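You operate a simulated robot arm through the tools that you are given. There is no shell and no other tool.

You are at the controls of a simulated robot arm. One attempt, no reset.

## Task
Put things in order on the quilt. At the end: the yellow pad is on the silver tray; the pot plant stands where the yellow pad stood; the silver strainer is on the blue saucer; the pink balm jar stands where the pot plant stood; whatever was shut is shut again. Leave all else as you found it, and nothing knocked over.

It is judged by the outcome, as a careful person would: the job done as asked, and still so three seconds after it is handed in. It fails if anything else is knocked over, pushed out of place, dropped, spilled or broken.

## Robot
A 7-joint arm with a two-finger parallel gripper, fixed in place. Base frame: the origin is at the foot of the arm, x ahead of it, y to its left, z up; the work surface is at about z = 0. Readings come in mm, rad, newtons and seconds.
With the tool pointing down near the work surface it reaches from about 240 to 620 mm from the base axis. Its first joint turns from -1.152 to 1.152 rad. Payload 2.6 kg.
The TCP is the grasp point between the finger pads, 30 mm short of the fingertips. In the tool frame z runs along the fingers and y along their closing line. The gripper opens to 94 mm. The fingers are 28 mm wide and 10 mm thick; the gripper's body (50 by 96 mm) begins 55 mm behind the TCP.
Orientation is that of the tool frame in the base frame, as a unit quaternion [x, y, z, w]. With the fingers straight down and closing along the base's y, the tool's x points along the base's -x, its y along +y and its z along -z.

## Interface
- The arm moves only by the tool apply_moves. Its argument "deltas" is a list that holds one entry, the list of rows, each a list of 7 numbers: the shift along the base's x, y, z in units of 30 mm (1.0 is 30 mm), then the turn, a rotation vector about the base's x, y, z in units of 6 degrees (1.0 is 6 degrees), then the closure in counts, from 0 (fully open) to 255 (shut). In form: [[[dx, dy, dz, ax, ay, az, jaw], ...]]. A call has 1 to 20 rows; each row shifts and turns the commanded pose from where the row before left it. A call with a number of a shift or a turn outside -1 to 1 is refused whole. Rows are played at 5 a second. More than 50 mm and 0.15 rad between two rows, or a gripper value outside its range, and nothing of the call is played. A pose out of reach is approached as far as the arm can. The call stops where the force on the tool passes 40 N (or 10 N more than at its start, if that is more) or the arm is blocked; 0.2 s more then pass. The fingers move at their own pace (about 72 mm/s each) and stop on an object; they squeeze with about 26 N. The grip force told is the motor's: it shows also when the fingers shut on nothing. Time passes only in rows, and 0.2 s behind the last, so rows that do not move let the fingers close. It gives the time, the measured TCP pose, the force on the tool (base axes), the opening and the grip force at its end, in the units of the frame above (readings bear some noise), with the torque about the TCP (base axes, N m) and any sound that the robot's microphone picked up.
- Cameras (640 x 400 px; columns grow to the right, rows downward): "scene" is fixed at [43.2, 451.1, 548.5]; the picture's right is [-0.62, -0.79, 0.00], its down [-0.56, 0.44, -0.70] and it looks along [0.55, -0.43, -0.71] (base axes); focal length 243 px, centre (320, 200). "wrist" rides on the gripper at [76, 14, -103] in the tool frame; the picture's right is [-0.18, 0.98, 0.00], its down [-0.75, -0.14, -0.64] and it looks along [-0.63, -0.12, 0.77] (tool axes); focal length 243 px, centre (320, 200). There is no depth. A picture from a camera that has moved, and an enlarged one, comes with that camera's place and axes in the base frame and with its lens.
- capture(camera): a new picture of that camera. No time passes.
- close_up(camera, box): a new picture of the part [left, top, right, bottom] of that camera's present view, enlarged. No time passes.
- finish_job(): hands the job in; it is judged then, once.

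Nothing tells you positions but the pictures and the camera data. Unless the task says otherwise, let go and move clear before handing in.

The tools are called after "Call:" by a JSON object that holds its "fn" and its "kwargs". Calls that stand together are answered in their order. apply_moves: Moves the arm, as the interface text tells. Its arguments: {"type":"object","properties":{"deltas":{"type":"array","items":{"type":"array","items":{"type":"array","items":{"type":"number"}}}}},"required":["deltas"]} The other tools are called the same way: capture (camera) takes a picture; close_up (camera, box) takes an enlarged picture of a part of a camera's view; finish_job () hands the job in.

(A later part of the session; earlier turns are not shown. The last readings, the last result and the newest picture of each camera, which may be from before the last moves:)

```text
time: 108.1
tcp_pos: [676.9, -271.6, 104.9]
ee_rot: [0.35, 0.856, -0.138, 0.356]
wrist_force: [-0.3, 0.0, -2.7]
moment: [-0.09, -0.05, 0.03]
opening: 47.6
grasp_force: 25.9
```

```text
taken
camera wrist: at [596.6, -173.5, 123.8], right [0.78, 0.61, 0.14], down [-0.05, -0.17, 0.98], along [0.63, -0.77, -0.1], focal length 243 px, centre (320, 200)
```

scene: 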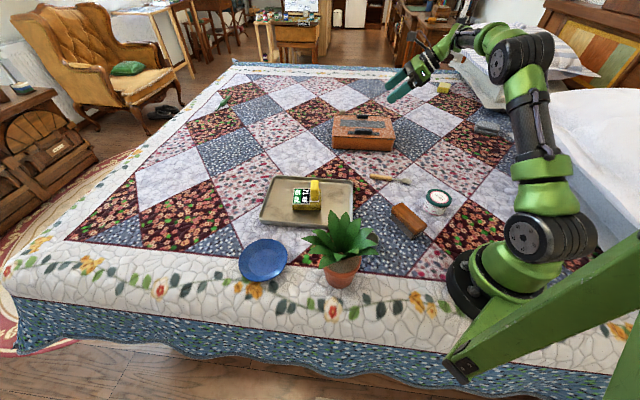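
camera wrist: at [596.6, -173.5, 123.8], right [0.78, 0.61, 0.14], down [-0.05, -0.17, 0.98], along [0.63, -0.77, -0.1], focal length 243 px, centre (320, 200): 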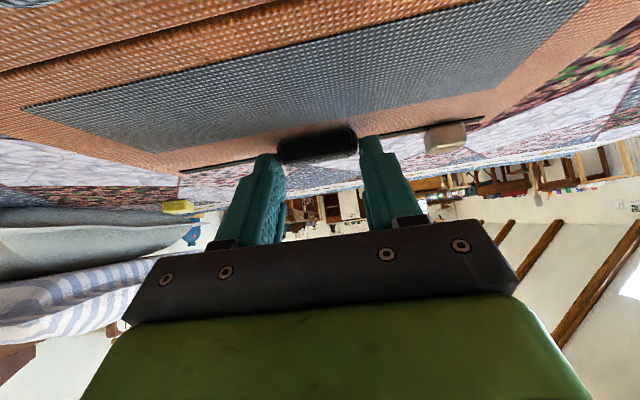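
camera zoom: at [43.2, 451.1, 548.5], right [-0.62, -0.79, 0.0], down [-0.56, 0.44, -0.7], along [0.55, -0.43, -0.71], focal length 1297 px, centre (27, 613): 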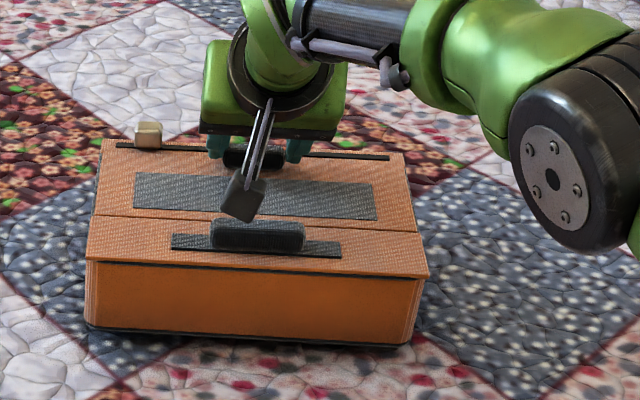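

The whole box rises again with the same weight, so it is one solid piece with nothing to open. Setting it back down exactly.

Call:
{"fn": "apply_moves", "kwargs": {"deltas": [[[0, 0, -0.15, 0, 0, 0, 255], [0, 0, -0.13, 0, 0, 0, 255], [0, 0, 0, 0, 0, 0, 255]]]}}

Call:
{"fn": "close_up", "kwargs": {"camera": "scene", "box": [325, 85, 425, 160]}}

```text
time: 108.9
tcp_pos: [677.7, -271.0, 95.8]
ee_rot: [0.35, 0.855, -0.138, 0.356]
wrist_force: [0.5, 0.5, -1.8]
moment: [-0.15, 0.05, -0.04]
opening: 47.5
grasp_force: 26.0
```

```text
5.33 times, centred on (375, 122) of scene
camera zoom: at [43.2, 451.1, 548.5], right [-0.62, -0.79, 0.0], down [-0.56, 0.44, -0.7], along [0.55, -0.43, -0.71], focal length 1297 px, centre (27, 613)
```

zoom: 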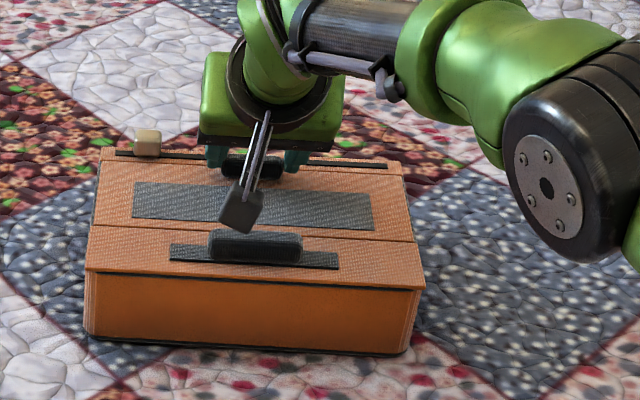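

Call:
{"fn": "apply_moves", "kwargs": {"deltas": [[[-0.045, -0.055, 0.03, 0, 0, 0, 255], [0, 0, -0.03, 0, 0, 0, 255], [0, 0, -0.03, 0, 0, 0, 255], [0, 0, 0, 0, 0, 0, 150], [0, 0, 0, 0, 0, 0, 120], [0, 0, 0, 0, 0, 0, 80]]]}}

Call:
{"fn": "close_up", "kwargs": {"camera": "scene", "box": [325, 85, 425, 160]}}

```text
time: 110.3
tcp_pos: [675.0, -273.5, 95.3]
ee_rot: [0.349, 0.856, -0.137, 0.356]
wrist_force: [0.1, 0.3, 0.2]
moment: [0.03, 0.03, 0.01]
opening: 64.3
grasp_force: 0.0
```

```text
5.33 times, centred on (375, 122) of scene
camera zoom: at [43.2, 451.1, 548.5], right [-0.62, -0.79, 0.0], down [-0.56, 0.44, -0.7], along [0.55, -0.43, -0.71], focal length 1297 px, centre (27, 613)
```

zoom: 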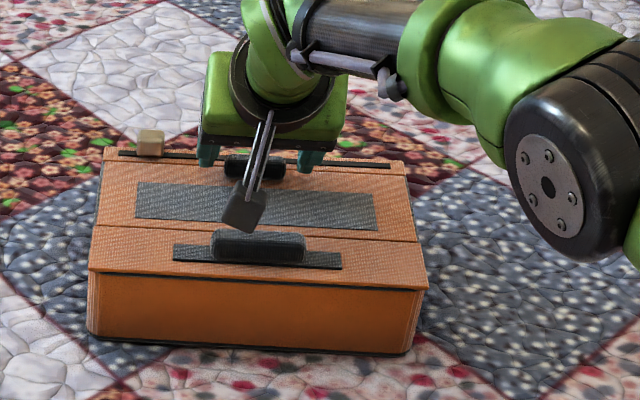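

Released with the box where it was. Since a sliding panel wouldn't show under a lift, I'll also try a small 4 mm pull on this grip, toward me first, before ruling the box out.

Call:
{"fn": "apply_moves", "kwargs": {"deltas": [[[0, 0, 0, 0, 0, 0, 130], [0, 0, 0, 0, 0, 0, 150], [0, 0, 0, 0, 0, 0, 255], [0, 0, 0, 0, 0, 0, 255], [-0.05, 0.046, 0, 0, 0, 0, 255], [-0.05, 0.046, 0, 0, 0, 0, 255], [0, 0, 0, 0, 0, 0, 255]]]}}

Call:
{"fn": "close_up", "kwargs": {"camera": "scene", "box": [325, 85, 425, 160]}}

```text
time: 111.9
tcp_pos: [673.2, -270.2, 96.0]
ee_rot: [0.349, 0.855, -0.138, 0.357]
wrist_force: [1.2, -3.2, 3.1]
moment: [0.03, 0.13, 0.0]
opening: 47.5
grasp_force: 25.6
```

```text
5.33 times, centred on (375, 122) of scene
camera zoom: at [43.2, 451.1, 548.5], right [-0.62, -0.79, 0.0], down [-0.56, 0.44, -0.7], along [0.55, -0.43, -0.71], focal length 1297 px, centre (27, 613)
```

zoom: 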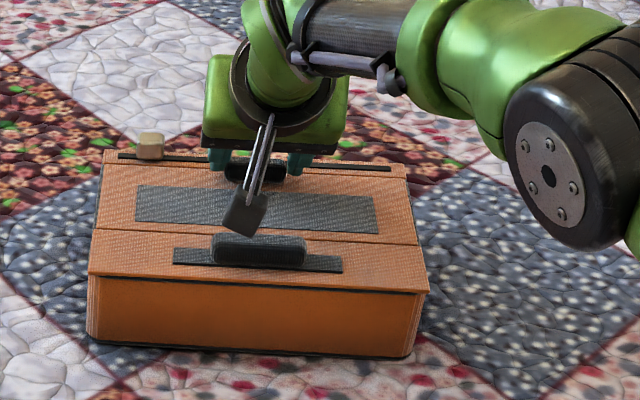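

Call:
{"fn": "apply_moves", "kwargs": {"deltas": [[[0.05, -0.046, 0, 0, 0, 0, 255], [0.05, -0.046, 0, 0, 0, 0, 255], [0, 0, 0, 0, 0, 0, 255]]]}}

Call:
{"fn": "close_up", "kwargs": {"camera": "scene", "box": [325, 85, 425, 160]}}

Call:
{"fn": "apply_moves", "kwargs": {"deltas": [[[0.069, 0.072, 0, 0, 0, 0, 255], [0.069, 0.072, 0, 0, 0, 0, 255], [0, 0, 0, 0, 0, 0, 255]]]}}

Call:
{"fn": "close_up", "kwargs": {"camera": "scene", "box": [325, 85, 425, 160]}}

```text
time: 112.7
tcp_pos: [676.4, -273.2, 97.2]
ee_rot: [0.35, 0.856, -0.137, 0.355]
wrist_force: [0.5, 2.3, 0.6]
moment: [0.01, -0.16, 0.11]
opening: 47.4
grasp_force: 26.3
```

```text
5.33 times, centred on (375, 122) of scene
camera zoom: at [43.2, 451.1, 548.5], right [-0.62, -0.79, 0.0], down [-0.56, 0.44, -0.7], along [0.55, -0.43, -0.71], focal length 1297 px, centre (27, 613)
```

zoom: 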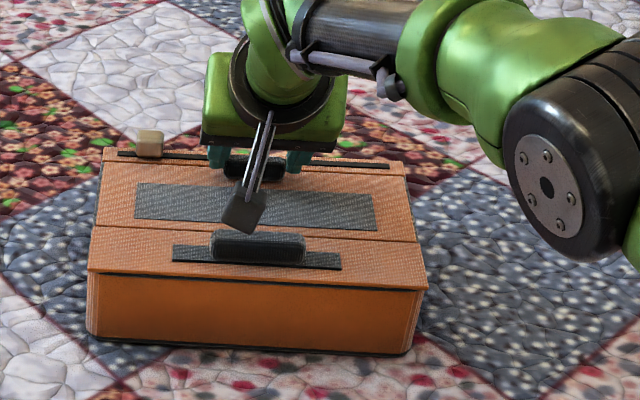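

```text
time: 113.5
tcp_pos: [679.9, -270.1, 95.7]
ee_rot: [0.35, 0.855, -0.139, 0.356]
wrist_force: [-0.4, -1.3, 0.6]
moment: [-0.07, -0.19, -0.08]
opening: 47.4
grasp_force: 25.1
```

```text
5.33 times, centred on (375, 122) of scene
camera zoom: at [43.2, 451.1, 548.5], right [-0.62, -0.79, 0.0], down [-0.56, 0.44, -0.7], along [0.55, -0.43, -0.71], focal length 1297 px, centre (27, 613)
```

zoom: 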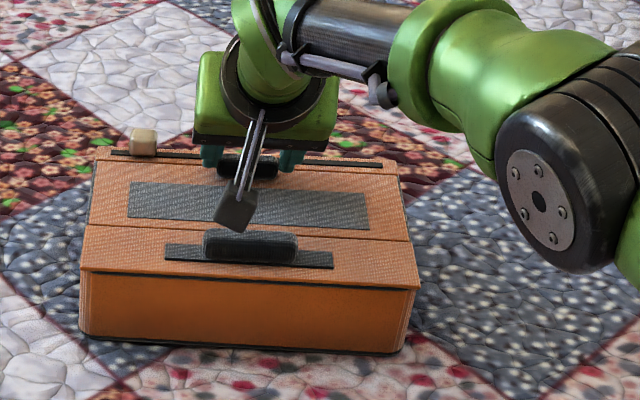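

The whole box moves as one again. I'll put it back where it stood, verify, and let go.

Call:
{"fn": "apply_moves", "kwargs": {"deltas": [[[-0.069, -0.072, 0, 0, 0, 0, 255], [-0.069, -0.072, 0, 0, 0, 0, 255], [0, 0, 0, 0, 0, 0, 255]]]}}

Call:
{"fn": "close_up", "kwargs": {"camera": "scene", "box": [325, 85, 425, 160]}}

```text
time: 114.3
tcp_pos: [676.4, -274.3, 96.9]
ee_rot: [0.35, 0.856, -0.138, 0.356]
wrist_force: [1.8, 2.5, 1.2]
moment: [-0.18, 0.19, -0.14]
opening: 47.4
grasp_force: 26.0
```

```text
5.33 times, centred on (375, 122) of scene
camera zoom: at [43.2, 451.1, 548.5], right [-0.62, -0.79, 0.0], down [-0.56, 0.44, -0.7], along [0.55, -0.43, -0.71], focal length 1297 px, centre (27, 613)
```

zoom: 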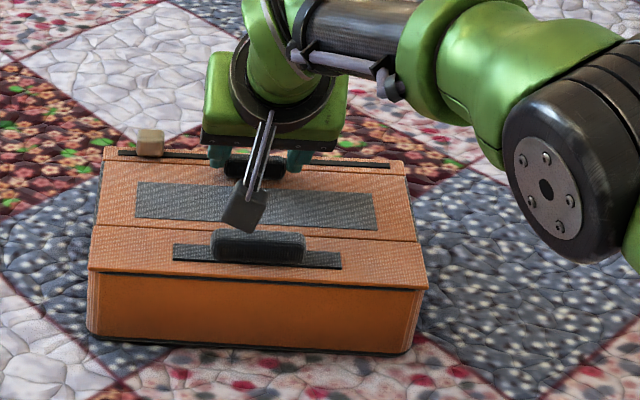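

Box restored. Releasing and backing away; then I'll take a closer look at the cup and the spoon, since the strainer must be one of the visible things.

Call:
{"fn": "apply_moves", "kwargs": {"deltas": [[[0, 0, 0, 0, 0, 0, 150], [0, 0, 0, 0, 0, 0, 120], [0, 0, 0, 0, 0, 0, 60], [0, 0, 0.6, 0, 0, 0, 0], [0, 0, 0.8, 0, 0, 0, 0], [-0.5, 0.4, 0.8, 0, 0, 0, 0], [-0.7, 0.5, 0.4, 0, 0, 0, 0], [-0.7, 0.5, 0.2, 0.345, 0.36, 0, 0], [-0.7, 0.5, 0, 0.647, 0.675, 0, 0], [-0.7, 0.5, 0, 0.647, 0.675, 0, 0], [-0.7, 0.5, 0, 0.647, 0.675, 0, 0], [-0.7, 0.5, 0, 0.647, 0.675, 0, 0], [-0.7, 0.3, 0, 0.647, 0.675, 0, 0], [-0.7, 0.2, 0, 0.647, 0.675, 0, 0], [-0.5, 0, 0, 0.647, 0.675, 0, 0]]]}}

Call:
{"fn": "capture", "kwargs": {"camera": "wrist"}}

Call:
{"fn": "close_up", "kwargs": {"camera": "scene", "box": [325, 85, 425, 160]}}

```text
time: 117.5
tcp_pos: [478.8, -156.0, 179.2]
ee_rot: [0.38, 0.925, -0.006, 0.021]
wrist_force: [0.1, -0.4, -0.1]
moment: [0.01, 0.01, 0.01]
opening: 94.2
grasp_force: 0.0
```

```text
taken
camera wrist: at [430.1, -89.9, 279.3], right [0.82, 0.57, 0.01], down [0.42, -0.61, 0.67], along [0.39, -0.55, -0.74], focal length 243 px, centre (320, 200)
```

wrist: 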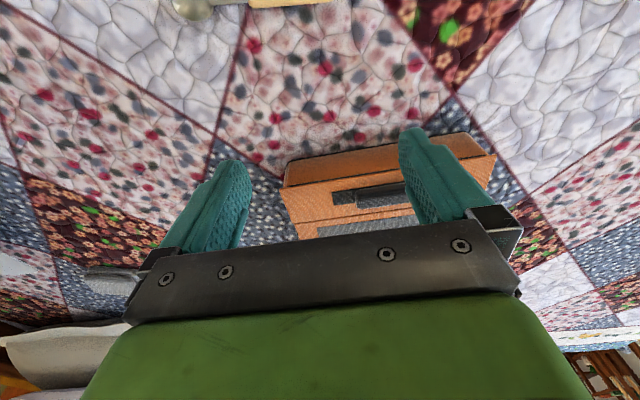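

```text
5.33 times, centred on (375, 122) of scene
camera zoom: at [43.2, 451.1, 548.5], right [-0.62, -0.79, 0.0], down [-0.56, 0.44, -0.7], along [0.55, -0.43, -0.71], focal length 1297 px, centre (27, 613)
```

zoom: 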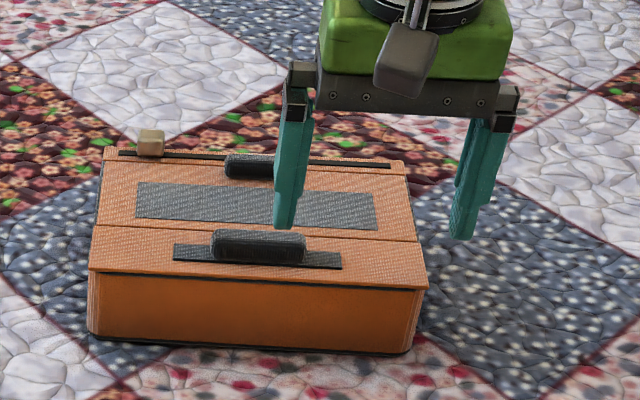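

The orange box is undisturbed. Next is the balm jar at roughly (215, -129): moving above it to measure.

Call:
{"fn": "apply_moves", "kwargs": {"deltas": [[[-0.5, 0, 0.2, 0.31, 0.325, 0, 0], [-0.93, 0.1, 0.06, 0, 0, 0.25, 0], [-0.93, 0.1, 0.06, 0, 0, 0.25, 0], [-0.93, 0.1, 0.06, 0, 0, 0.25, 0], [-0.93, 0.1, 0.06, 0, 0, 0.25, 0], [-0.93, 0.1, 0.06, 0, 0, 0.25, 0], [-0.93, 0.1, 0.06, 0, 0, 0.25, 0], [-0.93, 0.1, 0.06, 0, 0, 0.25, 0], [-0.93, 0.1, 0.06, 0, 0, 0.25, 0], [-0.9, 0.1, 0.06, 0, 0, 0.25, 0]]]}}

Call:
{"fn": "capture", "kwargs": {"camera": "wrist"}}

Call:
{"fn": "close_up", "kwargs": {"camera": "wrist", "box": [220, 20, 420, 160]}}

Call:
{"fn": "close_up", "kwargs": {"camera": "scene", "box": [400, 180, 470, 230]}}

```text
time: 119.7
tcp_pos: [215.8, -128.8, 202.7]
ee_rot: [0.268, 0.964, 0.003, 0.0]
wrist_force: [0.4, -0.7, -1.0]
moment: [0.02, -0.01, -0.01]
opening: 93.9
grasp_force: 0.2
```

```text
taken
camera wrist: at [157.8, -77.6, 305.8], right [0.67, 0.75, 0.0], down [0.57, -0.51, 0.64], along [0.48, -0.42, -0.77], focal length 243 px, centre (320, 200)
```

wrist: 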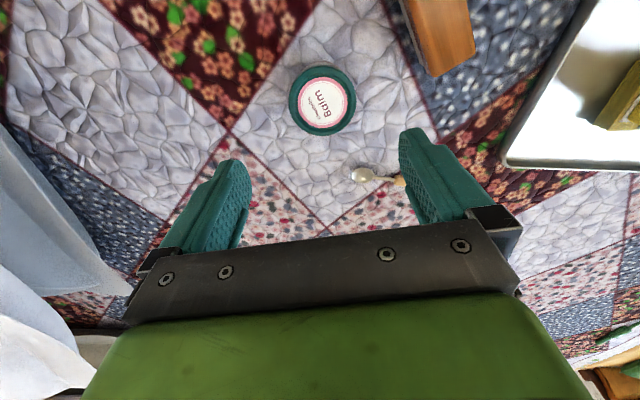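

```text
2.86 times, centred on (320, 90) of wrist
camera zoom: at [157.8, -77.6, 305.8], right [0.67, 0.75, 0.0], down [0.57, -0.51, 0.64], along [0.48, -0.42, -0.77], focal length 693 px, centre (320, 514)
```

zoom: 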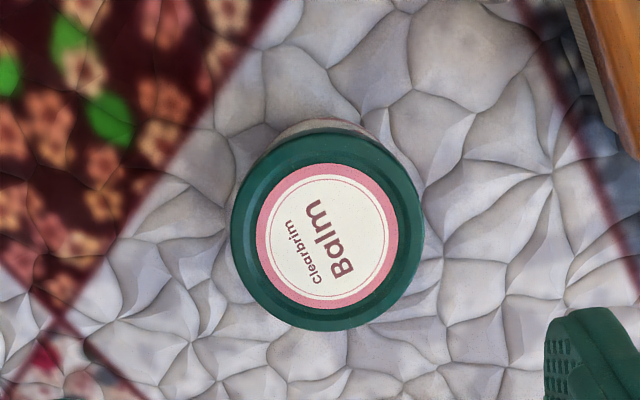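

```text
8.00 times, centred on (435, 205) of scene
camera zoom: at [43.2, 451.1, 548.5], right [-0.62, -0.79, 0.0], down [-0.56, 0.44, -0.7], along [0.55, -0.43, -0.71], focal length 1945 px, centre (-600, 160)
```

zoom: 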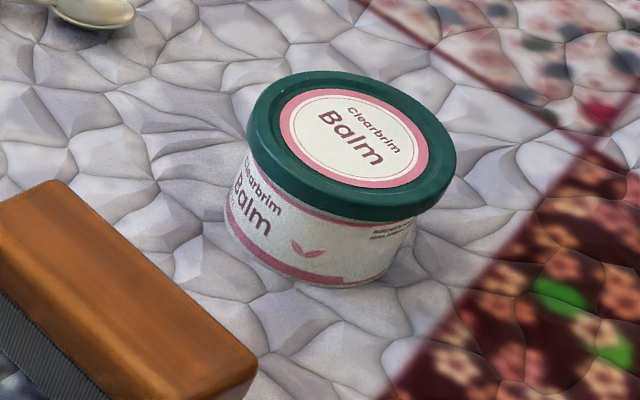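

The jar's lid is about 72 mm across with its top at about z = 48, centred near (221, -128.5). Lowering around it and gripping.

Call:
{"fn": "apply_moves", "kwargs": {"deltas": [[[0.1, 0, -0.95, 0, 0, 0, 0], [0.08, 0, -0.95, 0, 0, 0, 0], [0, 0, -0.95, 0, 0, 0, 0], [0, 0, -0.95, 0, 0, 0, 0], [0, 0, -0.9, 0, 0, 0, 0], [0, 0, -0.5, 0, 0, 0, 0], [0, 0, -0.3, 0, 0, 0, 0]]]}}

Call:
{"fn": "capture", "kwargs": {"camera": "wrist"}}

Call:
{"fn": "close_up", "kwargs": {"camera": "scene", "box": [400, 170, 480, 230]}}

```text
time: 121.3
tcp_pos: [218.7, -128.5, 37.1]
ee_rot: [0.268, 0.963, 0.003, 0.0]
wrist_force: [-0.8, -0.1, 0.7]
moment: [0.01, 0.0, 0.02]
opening: 94.1
grasp_force: 0.2
```

```text
taken
camera wrist: at [161.3, -78.3, 139.8], right [0.67, 0.75, 0.0], down [0.57, -0.51, 0.64], along [0.48, -0.42, -0.77], focal length 243 px, centre (320, 200)
```

wrist: 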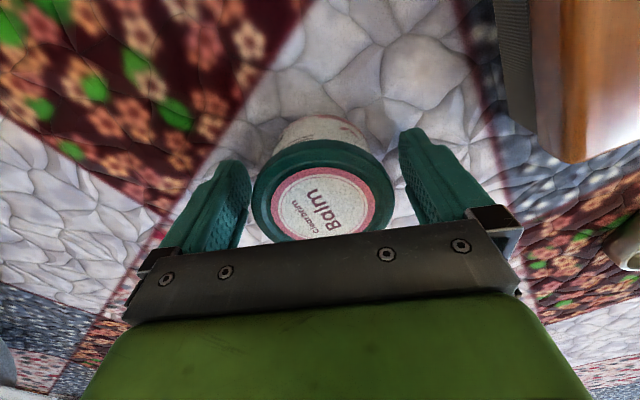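

```text
6.67 times, centred on (440, 200) of scene
camera zoom: at [43.2, 451.1, 548.5], right [-0.62, -0.79, 0.0], down [-0.56, 0.44, -0.7], along [0.55, -0.43, -0.71], focal length 1621 px, centre (-480, 200)
```

zoom: 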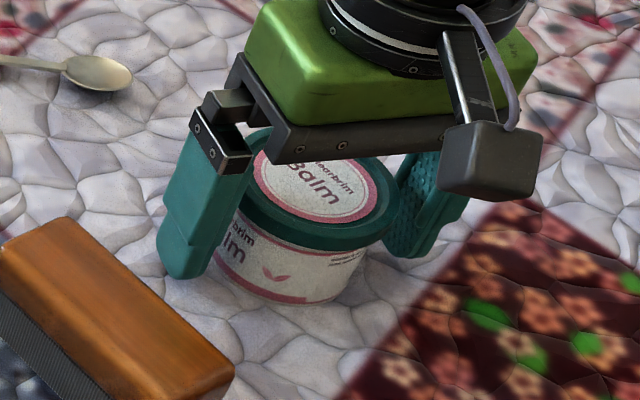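

Call:
{"fn": "apply_moves", "kwargs": {"deltas": [[[0, 0, 0, 0, 0, 0, 40], [0, 0, 0, 0, 0, 0, 60], [0, 0, 0, 0, 0, 0, 255], [0, 0, 0, 0, 0, 0, 255], [0, 0, 0.15, 0, 0, 0, 255], [0, 0, 0.25, 0, 0, 0, 255], [0, 0, 0, 0, 0, 0, 255]]]}}

Call:
{"fn": "close_up", "kwargs": {"camera": "scene", "box": [400, 170, 480, 230]}}

```text
time: 122.9
tcp_pos: [218.9, -129.7, 48.8]
ee_rot: [0.268, 0.963, 0.002, -0.001]
wrist_force: [0.3, -0.3, -0.9]
moment: [0.0, 0.01, -0.02]
opening: 72.3
grasp_force: 26.0
```

```text
6.67 times, centred on (440, 200) of scene
camera zoom: at [43.2, 451.1, 548.5], right [-0.62, -0.79, 0.0], down [-0.56, 0.44, -0.7], along [0.55, -0.43, -0.71], focal length 1621 px, centre (-480, 200)
```

zoom: 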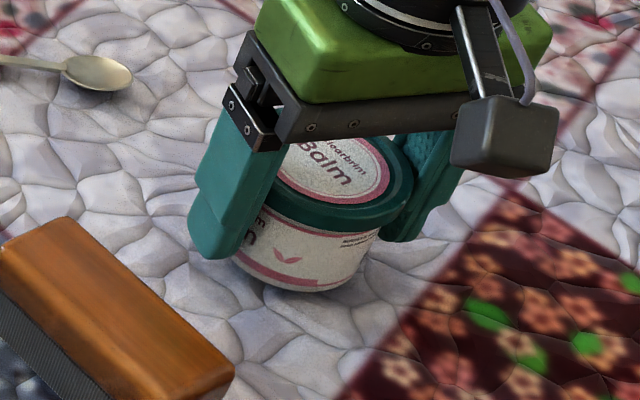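

Call:
{"fn": "apply_moves", "kwargs": {"deltas": [[[0, 0, 0.4, 0, 0, 0, 255], [0, 0, 0.4, 0, 0, 0, 255], [0, 0, 0, 0, 0, 0, 255]]]}}

Call:
{"fn": "close_up", "kwargs": {"camera": "scene", "box": [400, 160, 480, 220]}}

Call:
{"fn": "capture", "kwargs": {"camera": "wrist"}}

```text
time: 123.7
tcp_pos: [220.5, -129.6, 73.5]
ee_rot: [0.268, 0.964, 0.001, 0.001]
wrist_force: [-0.3, 0.4, -1.7]
moment: [0.01, 0.04, -0.02]
opening: 72.7
grasp_force: 26.3
```

```text
6.67 times, centred on (440, 190) of scene
camera zoom: at [43.2, 451.1, 548.5], right [-0.62, -0.79, 0.0], down [-0.56, 0.44, -0.7], along [0.55, -0.43, -0.71], focal length 1621 px, centre (-480, 267)
```

zoom: 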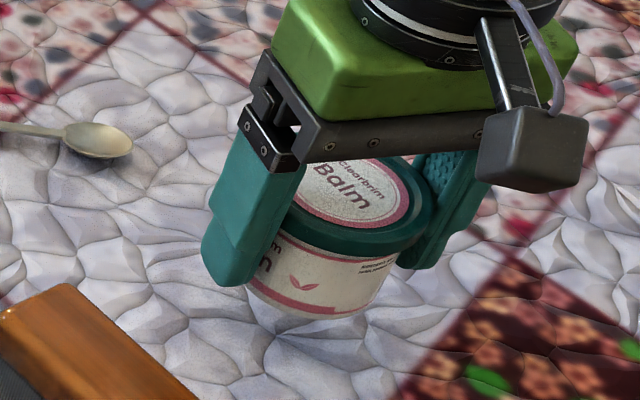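

```text
taken
camera wrist: at [162.3, -78.4, 175.7], right [0.66, 0.75, 0.0], down [0.57, -0.51, 0.64], along [0.48, -0.42, -0.77], focal length 243 px, centre (320, 200)
```

wrist: 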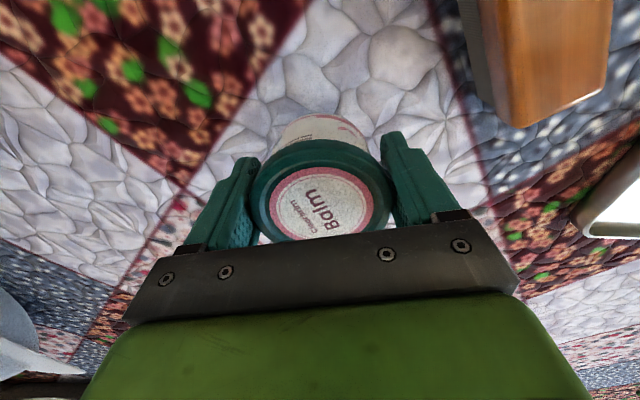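

The whole jar came up together. Carrying it over to the plant's former spot at (534, -74.5).

Call:
{"fn": "apply_moves", "kwargs": {"deltas": [[[0, 0, 0.85, 0, 0, 0, 255], [0, 0, 0.85, 0, 0, 0, 255], [0, 0, 0.85, 0, 0, 0, 255], [0.867, 0.152, 0, 0, 0, 0, 255], [0.867, 0.152, 0, 0, 0, 0, 255], [0.867, 0.152, 0, 0, 0, 0, 255], [0.867, 0.152, 0, 0, 0, 0, 255], [0.867, 0.152, 0, 0, 0, 0, 255], [0.867, 0.152, 0, 0, 0, 0, 255], [0.867, 0.152, 0, 0, 0, 0, 255], [0.867, 0.152, 0, 0, 0, 0, 255], [0.867, 0.152, 0, 0, 0, 0, 255], [0.867, 0.152, 0, 0, 0, 0, 255], [0.867, 0.152, 0, 0, 0, 0, 255], [0.867, 0.152, 0, 0, 0, 0, 255], [0, 0, 0, 0, 0, 0, 255]]]}}

Call:
{"fn": "capture", "kwargs": {"camera": "scene"}}

Call:
{"fn": "capture", "kwargs": {"camera": "wrist"}}

```text
time: 127.1
tcp_pos: [532.0, -72.2, 148.1]
ee_rot: [0.268, 0.963, 0.001, -0.001]
wrist_force: [-0.6, 0.3, -1.7]
moment: [-0.01, -0.03, 0.0]
opening: 72.4
grasp_force: 25.8
```

```text
taken
```

scene: 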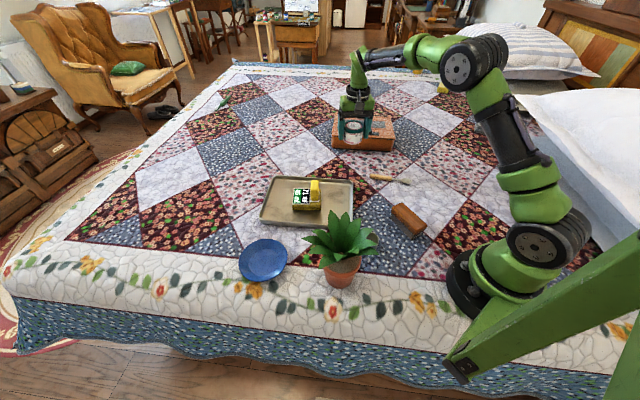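

```text
taken
camera wrist: at [474.1, -21.1, 251.2], right [0.67, 0.75, 0.0], down [0.57, -0.51, 0.64], along [0.48, -0.42, -0.77], focal length 243 px, centre (320, 200)
```

wrist: 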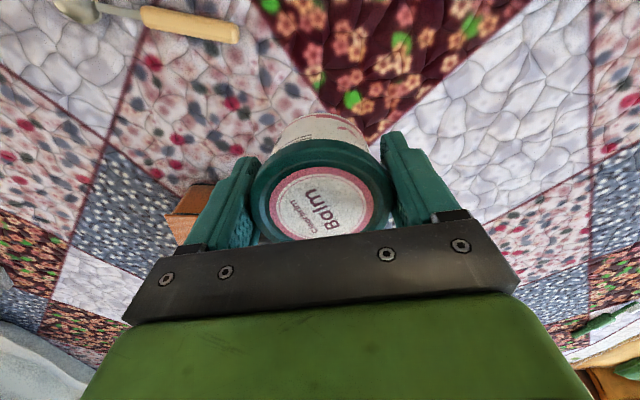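

Call:
{"fn": "apply_moves", "kwargs": {"deltas": [[[0, -0.05, -0.9, 0, 0, 0, 255], [0, -0.03, -0.9, 0, 0, 0, 255], [0, 0, -0.9, 0, 0, 0, 255], [0, 0, -0.6, 0, 0, 0, 255], [0, 0, -0.2, 0, 0, 0, 255], [0, 0, -0.07, 0, 0, 0, 255], [0, 0, 0, 0, 0, 0, 255]]]}}

Call:
{"fn": "close_up", "kwargs": {"camera": "scene", "box": [310, 110, 410, 190]}}

```text
time: 128.7
tcp_pos: [528.9, -78.7, 42.3]
ee_rot: [0.268, 0.963, 0.002, 0.0]
wrist_force: [-0.1, 0.0, -0.9]
moment: [-0.05, 0.0, -0.02]
opening: 72.3
grasp_force: 26.5
```

```text
5.00 times, centred on (360, 150) of scene
camera zoom: at [43.2, 451.1, 548.5], right [-0.62, -0.79, 0.0], down [-0.56, 0.44, -0.7], along [0.55, -0.43, -0.71], focal length 1216 px, centre (120, 450)
```

zoom: 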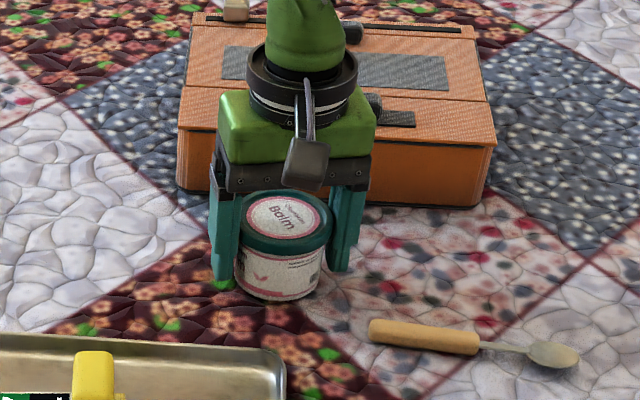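

Call:
{"fn": "apply_moves", "kwargs": {"deltas": [[[0.1, 0.13, 0, 0, 0, 0, 255], [0, 0, -0.07, 0, 0, 0, 255], [0, 0, 0, 0, 0, 0, 255]]]}}

Call:
{"fn": "apply_moves", "kwargs": {"deltas": [[[0, 0, -0.06, 0, 0, 0, 255], [0, 0, 0, 0, 0, 0, 255]]]}}

```text
time: 129.5
tcp_pos: [533.5, -75.5, 39.0]
ee_rot: [0.268, 0.963, 0.001, 0.0]
wrist_force: [-1.0, -0.1, -1.7]
moment: [0.0, 0.0, -0.03]
opening: 72.8
grasp_force: 26.3
```

```text
time: 130.1
tcp_pos: [533.7, -72.4, 38.4]
ee_rot: [0.268, 0.964, 0.003, 0.0]
wrist_force: [0.5, 0.0, -1.4]
moment: [-0.01, 0.01, 0.01]
opening: 72.1
grasp_force: 25.8
```

Call:
{"fn": "apply_moves", "kwargs": {"deltas": [[[0, 0, -0.04, 0, 0, 0, 255], [0, 0, 0, 0, 0, 0, 255]]]}}

Call:
{"fn": "apply_moves", "kwargs": {"deltas": [[[0, 0, -0.03, 0, 0, 0, 255], [0, 0, 0, 0, 0, 0, 255]]]}}

```text
time: 130.7
tcp_pos: [534.5, -73.9, 37.7]
ee_rot: [0.268, 0.963, 0.001, 0.001]
wrist_force: [-0.8, 0.9, 0.5]
moment: [-0.01, 0.03, -0.02]
opening: 72.3
grasp_force: 26.6
```

```text
time: 131.3
tcp_pos: [535.2, -74.3, 36.7]
ee_rot: [0.268, 0.963, 0.002, 0.001]
wrist_force: [-2.1, -1.4, 10.0]
moment: [-0.05, 0.18, -0.02]
opening: 72.7
grasp_force: 25.9
```

The jar is down on the quilt. Releasing and rising.

Call:
{"fn": "apply_moves", "kwargs": {"deltas": [[[0, 0, 0.02, 0, 0, 0, 255], [0, 0, 0, 0, 0, 0, 45], [0, 0, 0, 0, 0, 0, 20], [0, 0, 0, 0, 0, 0, 0], [0, 0, 0.6, 0, 0, 0, 0], [0, 0, 0.9, 0, 0, 0, 0], [0, 0, 0.9, 0, 0, 0, 0], [0, 0, 0.9, 0, 0, 0, 0], [0, 0, 0.9, 0, 0, 0, 0]]]}}

Call:
{"fn": "capture", "kwargs": {"camera": "scene"}}

Call:
{"fn": "close_up", "kwargs": {"camera": "scene", "box": [310, 110, 410, 190]}}

```text
time: 133.3
tcp_pos: [533.2, -74.4, 164.9]
ee_rot: [0.269, 0.963, 0.002, -0.001]
wrist_force: [0.4, 0.5, -0.2]
moment: [0.01, 0.02, 0.0]
opening: 94.1
grasp_force: 0.0
```

```text
taken
```

scene: 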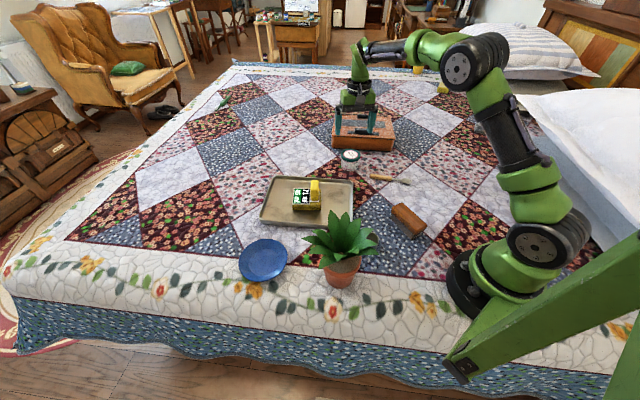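

```text
5.00 times, centred on (360, 150) of scene
camera zoom: at [43.2, 451.1, 548.5], right [-0.62, -0.79, 0.0], down [-0.56, 0.44, -0.7], along [0.55, -0.43, -0.71], focal length 1216 px, centre (120, 450)
```

zoom: 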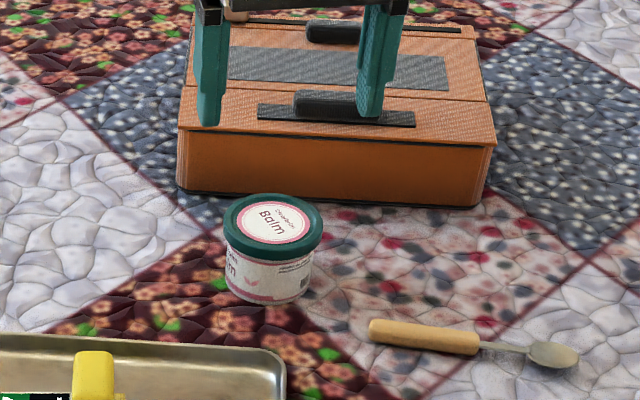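

Jar placed upright where the plant stood. Now I'll get a close overhead look at the silver cup to judge whether it is the strainer.

Call:
{"fn": "apply_moves", "kwargs": {"deltas": [[[-0.472, 0.29, 0.02, 0, 0, 1, 0], [-0.472, 0.29, 0.02, 0, 0, 1, 0], [-0.472, 0.29, 0.02, 0, 0, 1, 0], [-0.472, 0.29, 0.02, 0, 0, 1, 0], [-0.472, 0.29, 0.02, 0, 0, 1, 0], [-0.472, 0.29, 0.02, 0, 0, 1, 0], [-0.472, 0.29, 0.02, 0, 0, 1, 0], [-0.472, 0.29, 0.02, 0, 0, 1, 0], [-0.472, 0.29, 0.02, 0, 0, 1, 0], [-0.472, 0.29, 0.02, 0, 0, 1, 0], [-0.472, 0.29, 0.02, 0, 0, 1, 0], [-0.472, 0.29, 0.02, 0, 0, 1, 0], [-0.472, 0.29, 0.02, 0, 0, 1, 0], [-0.472, 0.29, 0.02, 0, 0, 1, 0], [-0.472, 0.29, 0.02, 0, 0, 1, 0], [-0.472, 0.29, 0.02, 0, 0, 1, 0], [-0.472, 0.29, 0.02, 0, 0, 1, 0], [-0.472, 0.29, 0.02, 0, 0, 1, 0], [-0.472, 0.29, 0.02, 0, 0, 1, 0], [-0.472, 0.29, 0.02, 0, 0, 1, 0]]]}}

Call:
{"fn": "capture", "kwargs": {"camera": "wrist"}}

Call:
{"fn": "close_up", "kwargs": {"camera": "wrist", "box": [270, 70, 370, 150]}}

Call:
{"fn": "close_up", "kwargs": {"camera": "scene", "box": [290, 190, 410, 300]}}

```text
time: 137.5
tcp_pos: [251.4, 102.8, 175.2]
ee_rot: [-0.702, 0.712, 0.0, -0.002]
wrist_force: [0.3, -0.6, 1.3]
moment: [0.0, 0.0, 0.01]
opening: 94.2
grasp_force: 0.0
```

```text
taken
camera wrist: at [236.3, 26.3, 277.7], right [-0.98, 0.2, 0.0], down [0.16, 0.75, 0.64], along [0.13, 0.63, -0.77], focal length 243 px, centre (320, 200)
```

wrist: 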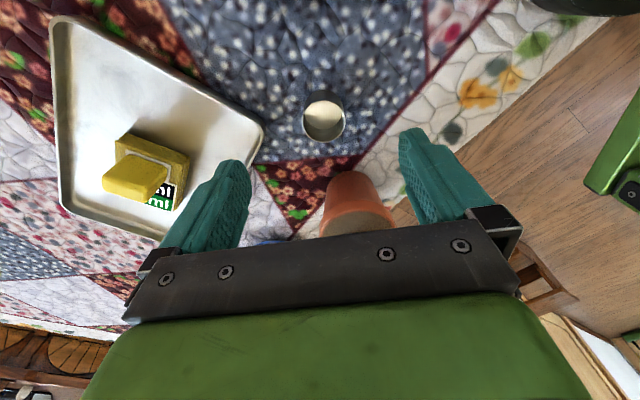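

```text
5.00 times, centred on (320, 110) of wrist
camera zoom: at [236.3, 26.3, 277.7], right [-0.98, 0.2, 0.0], down [0.16, 0.75, 0.64], along [0.13, 0.63, -0.77], focal length 1213 px, centre (320, 650)
```

zoom: 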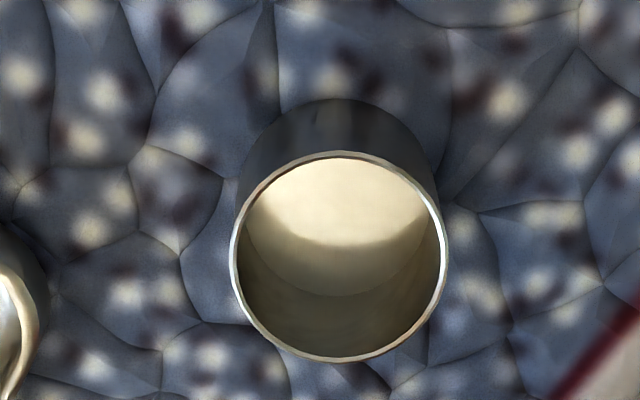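

```text
3.64 times, centred on (350, 245) of scene
camera zoom: at [43.2, 451.1, 548.5], right [-0.62, -0.79, 0.0], down [-0.56, 0.44, -0.7], along [0.55, -0.43, -0.71], focal length 884 px, centre (211, 36)
```

zoom: 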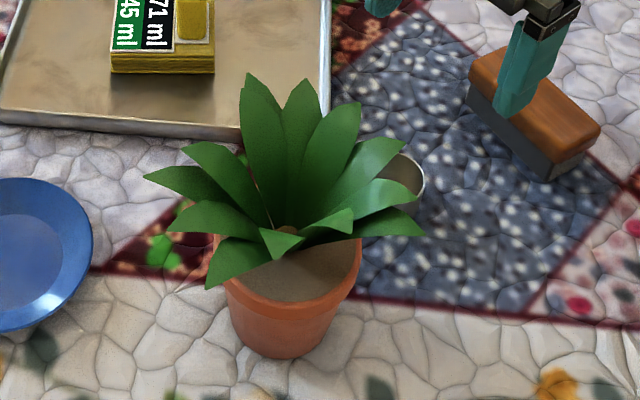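

The cup is plain, with no perforations visible. Before deciding, I'll look at the spoon-like utensil's bowl from very close, since a handled strainer would look much like it.

Call:
{"fn": "apply_moves", "kwargs": {"deltas": [[[0.22, -0.45, 0.02, 0, 0, -1, 0], [0.22, -0.45, 0.02, 0, 0, -1, 0], [0.22, -0.45, 0.02, 0, 0, -1, 0], [0.22, -0.45, 0.02, 0, 0, -1, 0], [0.22, -0.45, 0.02, 0, 0, -1, 0], [0.22, -0.45, 0.02, 0, 0, -1, 0], [0.22, -0.45, 0.02, 0, 0, -1, 0], [0.22, -0.45, 0.02, 0, 0, -1, 0], [0.22, -0.45, 0.02, 0, 0, -1, 0], [0.22, -0.45, 0.02, 0, 0, -1, 0], [0.22, -0.45, 0.02, 0, 0, -1, 0], [0.22, -0.45, 0.02, 0, 0, -1, 0], [0.22, -0.45, 0.02, 0, 0, -1, 0], [0.22, -0.45, 0.02, 0, 0, -1, 0], [0.22, -0.45, 0.02, 0, 0, -1, 0], [0.22, -0.45, 0.02, 0, 0, -1, 0], [0.22, -0.45, 0.02, 0, 0, -1, 0], [0.22, -0.45, 0.02, 0, 0, -1, 0], [0.22, -0.45, 0.02, 0, 0, -1, 0], [0.22, -0.45, 0.02, 0, 0, -1, 0]]]}}

Call:
{"fn": "apply_moves", "kwargs": {"deltas": [[[0, 0, -0.9, 0, 0, 0, 0], [0, 0, -0.9, 0, 0, 0, 0], [0, 0, -0.9, 0, 0, 0, 0], [0, 0, -0.7, 0, 0, 0, 0]]]}}

Call:
{"fn": "capture", "kwargs": {"camera": "wrist"}}

Call:
{"fn": "close_up", "kwargs": {"camera": "wrist", "box": [260, 0, 420, 100]}}

```text
time: 141.7
tcp_pos: [382.1, -170.9, 186.8]
ee_rot: [0.269, 0.963, 0.001, -0.001]
wrist_force: [0.5, -0.1, 0.7]
moment: [0.01, -0.01, 0.0]
opening: 94.0
grasp_force: 0.0
```

```text
time: 142.7
tcp_pos: [382.7, -168.4, 83.3]
ee_rot: [0.268, 0.963, 0.002, 0.0]
wrist_force: [0.5, 0.2, 0.8]
moment: [-0.01, 0.01, 0.01]
opening: 94.2
grasp_force: 0.1
```

```text
taken
camera wrist: at [324.4, -118.2, 187.1], right [0.67, 0.75, 0.0], down [0.57, -0.51, 0.64], along [0.48, -0.42, -0.77], focal length 243 px, centre (320, 200)
```

wrist: 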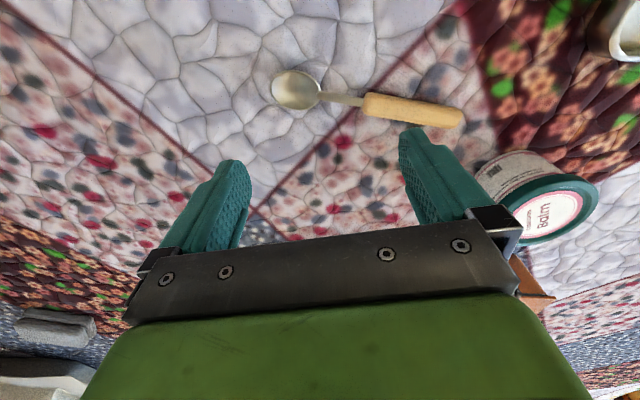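

```text
4.00 times, centred on (340, 50) of wrist
camera zoom: at [324.4, -118.2, 187.1], right [0.67, 0.75, 0.0], down [0.57, -0.51, 0.64], along [0.48, -0.42, -0.77], focal length 970 px, centre (240, 800)
```

zoom: 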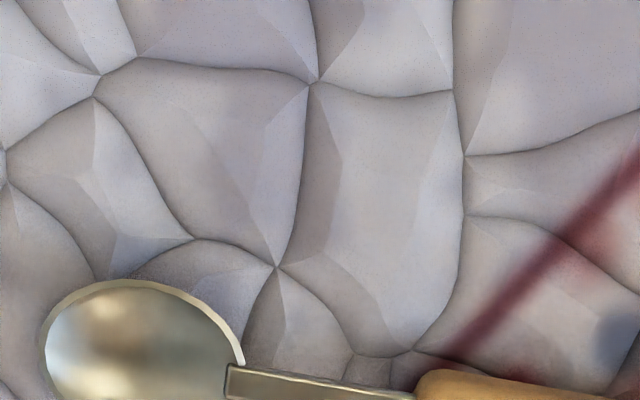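

Call:
{"fn": "close_up", "kwargs": {"camera": "wrist", "box": [255, 55, 365, 125]}}

Call:
{"fn": "close_up", "kwargs": {"camera": "wrist", "box": [0, 280, 140, 400]}}

Call:
{"fn": "close_up", "kwargs": {"camera": "scene", "box": [200, 70, 280, 120]}}

```text
5.71 times, centred on (310, 90) of wrist
camera zoom: at [324.4, -118.2, 187.1], right [0.67, 0.75, 0.0], down [0.57, -0.51, 0.64], along [0.48, -0.42, -0.77], focal length 1386 px, centre (377, 829)
```

zoom: 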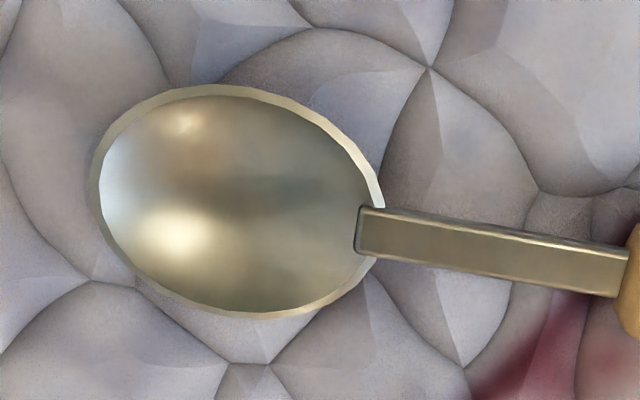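

```text
3.33 times, centred on (70, 340) of wrist
camera zoom: at [324.4, -118.2, 187.1], right [0.67, 0.75, 0.0], down [0.57, -0.51, 0.64], along [0.48, -0.42, -0.77], focal length 809 px, centre (1153, -267)
```

zoom: 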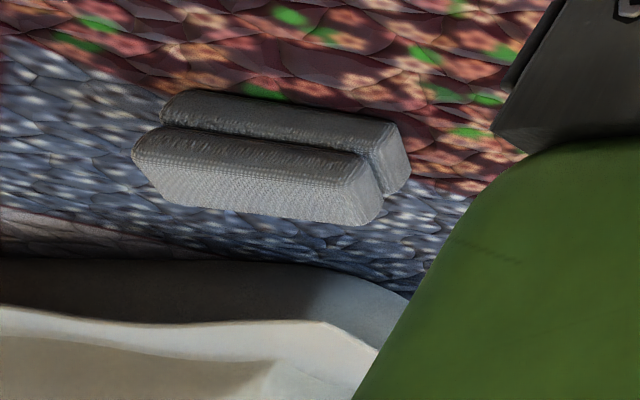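

```text
8.00 times, centred on (240, 95) of scene
camera zoom: at [43.2, 451.1, 548.5], right [-0.62, -0.79, 0.0], down [-0.56, 0.44, -0.7], along [0.55, -0.43, -0.71], focal length 1945 px, centre (960, 1040)
```

zoom: 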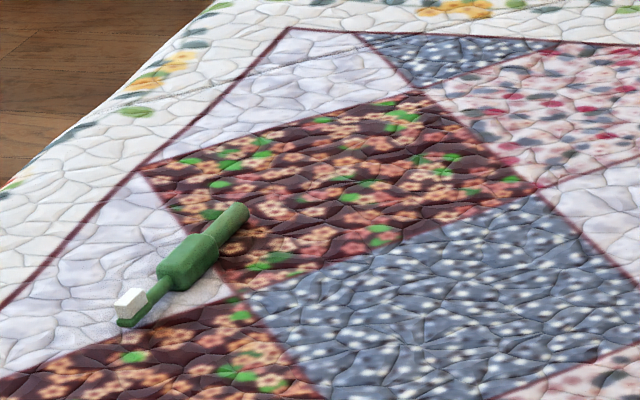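

The utensil is a plain solid spoon. The wooden block deserves a check too: its wooden top might be a lid over a grey box. I'll move above it for a close look.

Call:
{"fn": "apply_moves", "kwargs": {"deltas": [[[0, 0, 0.9, 0, 0, 0, 0], [0, 0, 0.9, 0, 0, 0, 0], [0, 0, 0.9, 0, 0, 0, 0], [-0.76, 0.85, 0.3, 0, 0, 0.85, 0], [-0.76, 0.85, 0.3, 0, 0, 0.85, 0], [-0.76, 0.85, 0.3, 0, 0, 0.85, 0], [-0.76, 0.85, 0, 0, 0, 0.85, 0], [-0.76, 0.85, 0, 0, 0, 0.85, 0], [-0.76, 0.85, 0, 0, 0, 0.85, 0]]]}}

Call:
{"fn": "capture", "kwargs": {"camera": "wrist"}}

Call:
{"fn": "close_up", "kwargs": {"camera": "wrist", "box": [240, 0, 440, 150]}}

Call:
{"fn": "close_up", "kwargs": {"camera": "scene", "box": [380, 190, 440, 245]}}

```text
time: 144.7
tcp_pos: [243.4, -16.9, 195.2]
ee_rot: [0.004, 1.0, 0.001, -0.001]
wrist_force: [0.8, -0.2, -0.6]
moment: [-0.01, 0.0, 0.0]
opening: 94.1
grasp_force: 0.0
```

```text
taken
camera wrist: at [167.3, -2.0, 297.2], right [0.19, 0.98, 0.0], down [0.75, -0.15, 0.64], along [0.63, -0.12, -0.77], focal length 243 px, centre (320, 200)
```

wrist: 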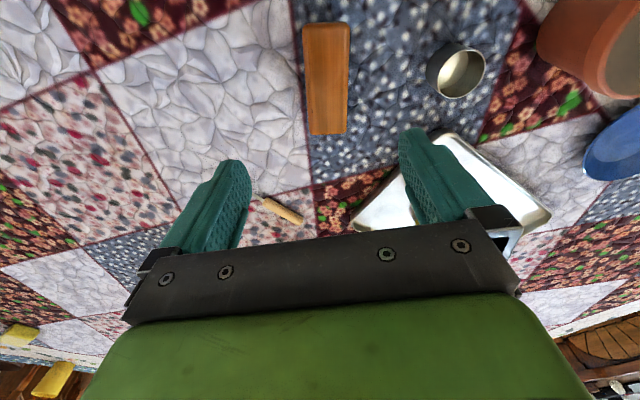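

```text
2.67 times, centred on (340, 75) of wrist
camera zoom: at [167.3, -2.0, 297.2], right [0.19, 0.98, 0.0], down [0.75, -0.15, 0.64], along [0.63, -0.12, -0.77], focal length 647 px, centre (267, 533)
```

zoom: 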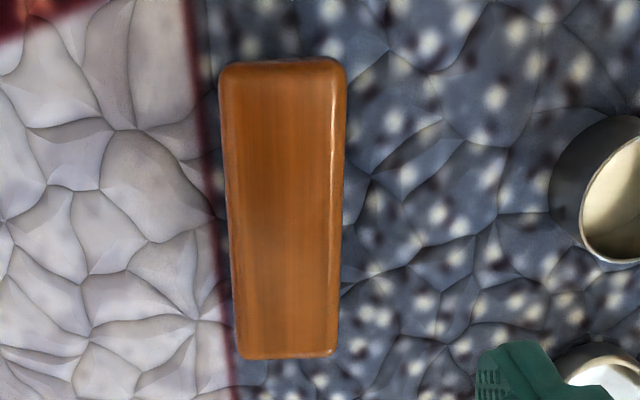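

```text
7.27 times, centred on (410, 218) of scene
camera zoom: at [43.2, 451.1, 548.5], right [-0.62, -0.79, 0.0], down [-0.56, 0.44, -0.7], along [0.55, -0.43, -0.71], focal length 1768 px, centre (-334, 73)
```

zoom: 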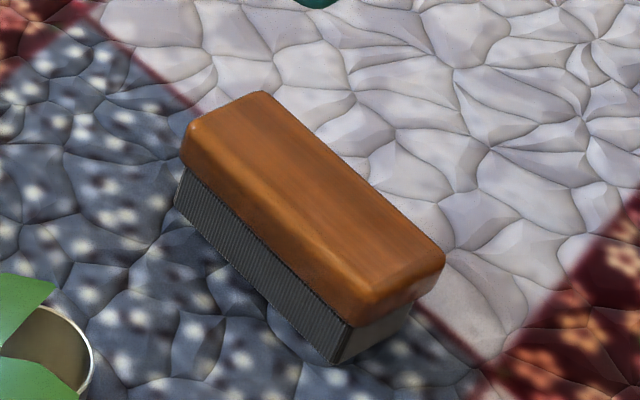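

That's a shoe brush, so no lid there either. With the box solid and the spoon and brush ruled out, the small silver basket-like cup is the only silver thing left and must be the strainer. I'll approach it leaning away from the plant's leaves.

Call:
{"fn": "apply_moves", "kwargs": {"deltas": [[[0.02, 0.25, 0, 0, 0, 1, 0], [0.02, 0.25, 0, 0, 0, 1, 0], [0.02, 0.25, 0, 0, 0, 1, 0], [0.02, 0.25, 0, 0, 0, 1, 0], [0.02, 0.25, 0, 0, 0, 1, 0], [0.02, 0.25, 0, 0, 0, 1, 0], [0.02, 0.25, 0, 0, 0, 1, 0], [0.02, 0.25, 0, 0, 0, 1, 0], [0.02, 0.25, 0, 0, 0, 1, 0], [0.02, 0.25, 0, 0, 0, 1, 0], [0.02, 0.25, 0, 0, 0, 1, 0], [0.02, 0.25, 0, 0, 0, 1, 0], [0.02, 0.25, 0, 0, 0, 1, 0], [0.02, 0.25, 0, 0, 0, 1, 0], [0.02, 0.25, 0, 0, 0, 1, 0]]]}}

Call:
{"fn": "apply_moves", "kwargs": {"deltas": [[[0, 0, 0, 0.84, 0, 0, 0], [0, 0, 0, 0.84, 0, 0, 0], [0, 0, 0, 0.84, 0, 0, 0], [0, 0, 0, 0.84, 0, 0, 0], [0, 0, 0, 0.84, 0, 0, 0]]]}}

Call:
{"fn": "capture", "kwargs": {"camera": "wrist"}}

Call:
{"fn": "capture", "kwargs": {"camera": "scene"}}

```text
time: 147.9
tcp_pos: [252.2, 97.4, 192.5]
ee_rot: [-0.705, 0.709, 0.001, -0.001]
wrist_force: [0.0, -0.1, 0.2]
moment: [-0.01, -0.01, 0.01]
opening: 93.9
grasp_force: 0.0
```

```text
time: 149.1
tcp_pos: [254.0, 96.7, 193.0]
ee_rot: [-0.687, 0.693, 0.156, 0.153]
wrist_force: [0.5, -0.7, 0.0]
moment: [0.01, 0.01, -0.01]
opening: 93.8
grasp_force: 0.0
```

```text
taken
camera wrist: at [239.3, -15.9, 253.9], right [-0.98, 0.17, 0.09], down [0.15, 0.41, 0.9], along [0.12, 0.9, -0.43], focal length 243 px, centre (320, 200)
```

wrist: 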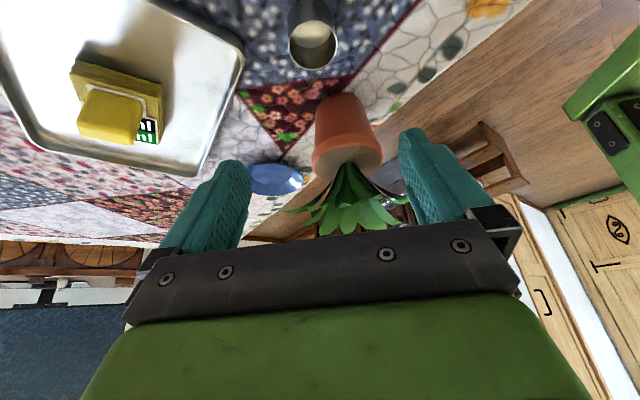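

```text
taken
```

scene: 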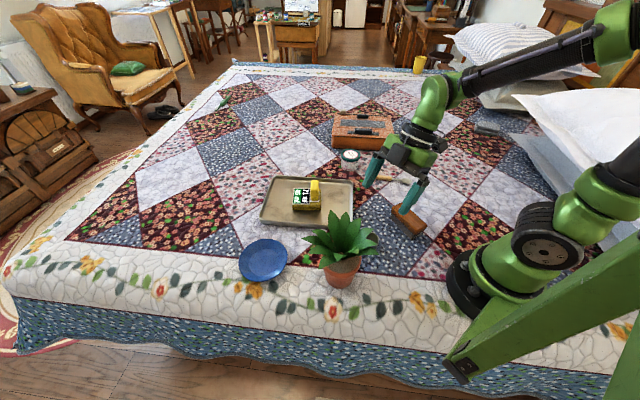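

Call:
{"fn": "apply_moves", "kwargs": {"deltas": [[[-0.01, 0.113, -0.88, 0, 0, 0, 0], [-0.01, 0.113, -0.88, 0, 0, 0, 0], [-0.01, 0.113, -0.88, 0, 0, 0, 0], [-0.01, 0.113, -0.88, 0, 0, 0, 0], [-0.01, 0.113, -0.6, 0, 0, 0, 0]]]}}

Call:
{"fn": "capture", "kwargs": {"camera": "wrist"}}

Call:
{"fn": "close_up", "kwargs": {"camera": "scene", "box": [310, 180, 430, 280]}}

```text
time: 150.3
tcp_pos: [250.9, 113.3, 69.1]
ee_rot: [-0.688, 0.692, 0.156, 0.152]
wrist_force: [-0.6, -0.9, 0.1]
moment: [-0.05, 0.03, 0.0]
opening: 94.2
grasp_force: 0.2
```

```text
taken
camera wrist: at [236.7, -0.1, 128.9], right [-0.98, 0.17, 0.08], down [0.15, 0.41, 0.9], along [0.12, 0.9, -0.43], focal length 243 px, centre (320, 200)
```

wrist: 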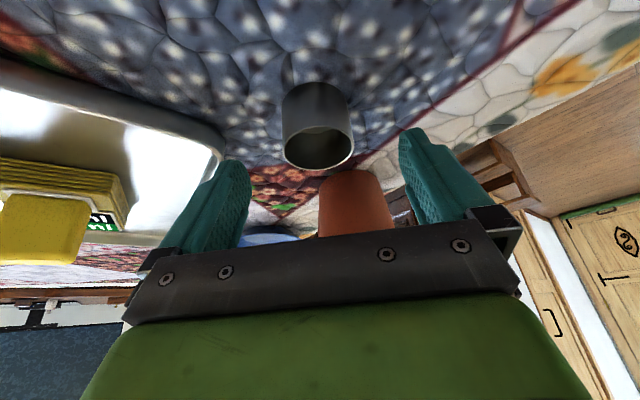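

```text
4.00 times, centred on (370, 230) of scene
camera zoom: at [43.2, 451.1, 548.5], right [-0.62, -0.79, 0.0], down [-0.56, 0.44, -0.7], along [0.55, -0.43, -0.71], focal length 972 px, centre (120, 80)
```

zoom: 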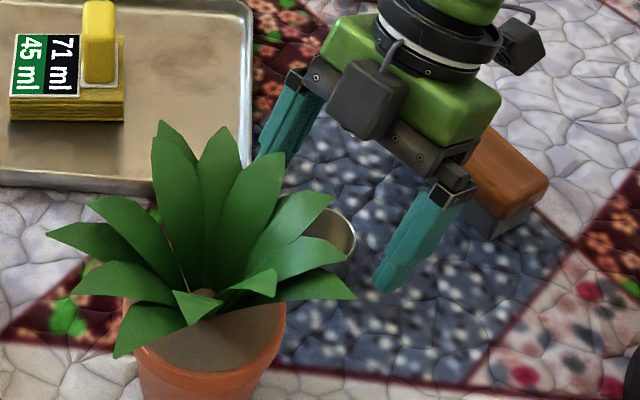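

Call:
{"fn": "apply_moves", "kwargs": {"deltas": [[[0, 0.07, -0.5, 0, 0, 0, 0], [0, 0, -0.35, 0, 0, 0, 0], [0, 0, -0.15, 0, 0, 0, 0]]]}}

Call:
{"fn": "capture", "kwargs": {"camera": "wrist"}}

Call:
{"fn": "close_up", "kwargs": {"camera": "scene", "box": [310, 180, 430, 280]}}

```text
time: 151.1
tcp_pos: [251.8, 116.3, 38.9]
ee_rot: [-0.687, 0.694, 0.156, 0.152]
wrist_force: [0.5, -0.5, 0.3]
moment: [0.03, 0.01, -0.02]
opening: 94.2
grasp_force: 0.0
```

```text
taken
camera wrist: at [237.1, 3.2, 99.3], right [-0.98, 0.17, 0.09], down [0.15, 0.41, 0.9], along [0.12, 0.9, -0.43], focal length 243 px, centre (320, 200)
```

wrist: 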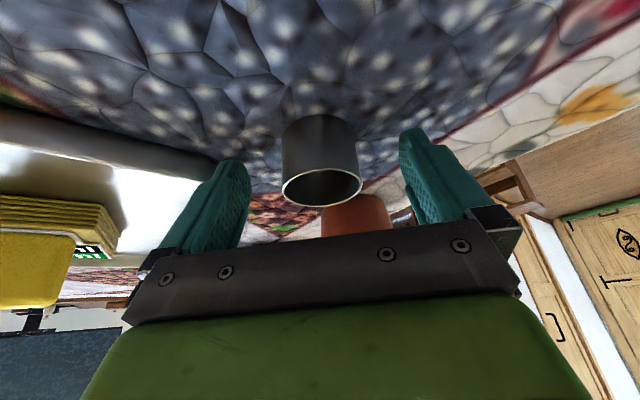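

```text
4.00 times, centred on (370, 230) of scene
camera zoom: at [43.2, 451.1, 548.5], right [-0.62, -0.79, 0.0], down [-0.56, 0.44, -0.7], along [0.55, -0.43, -0.71], focal length 972 px, centre (120, 80)
```

zoom: 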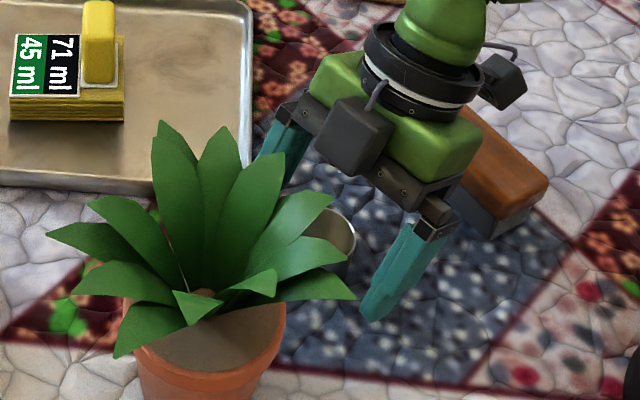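

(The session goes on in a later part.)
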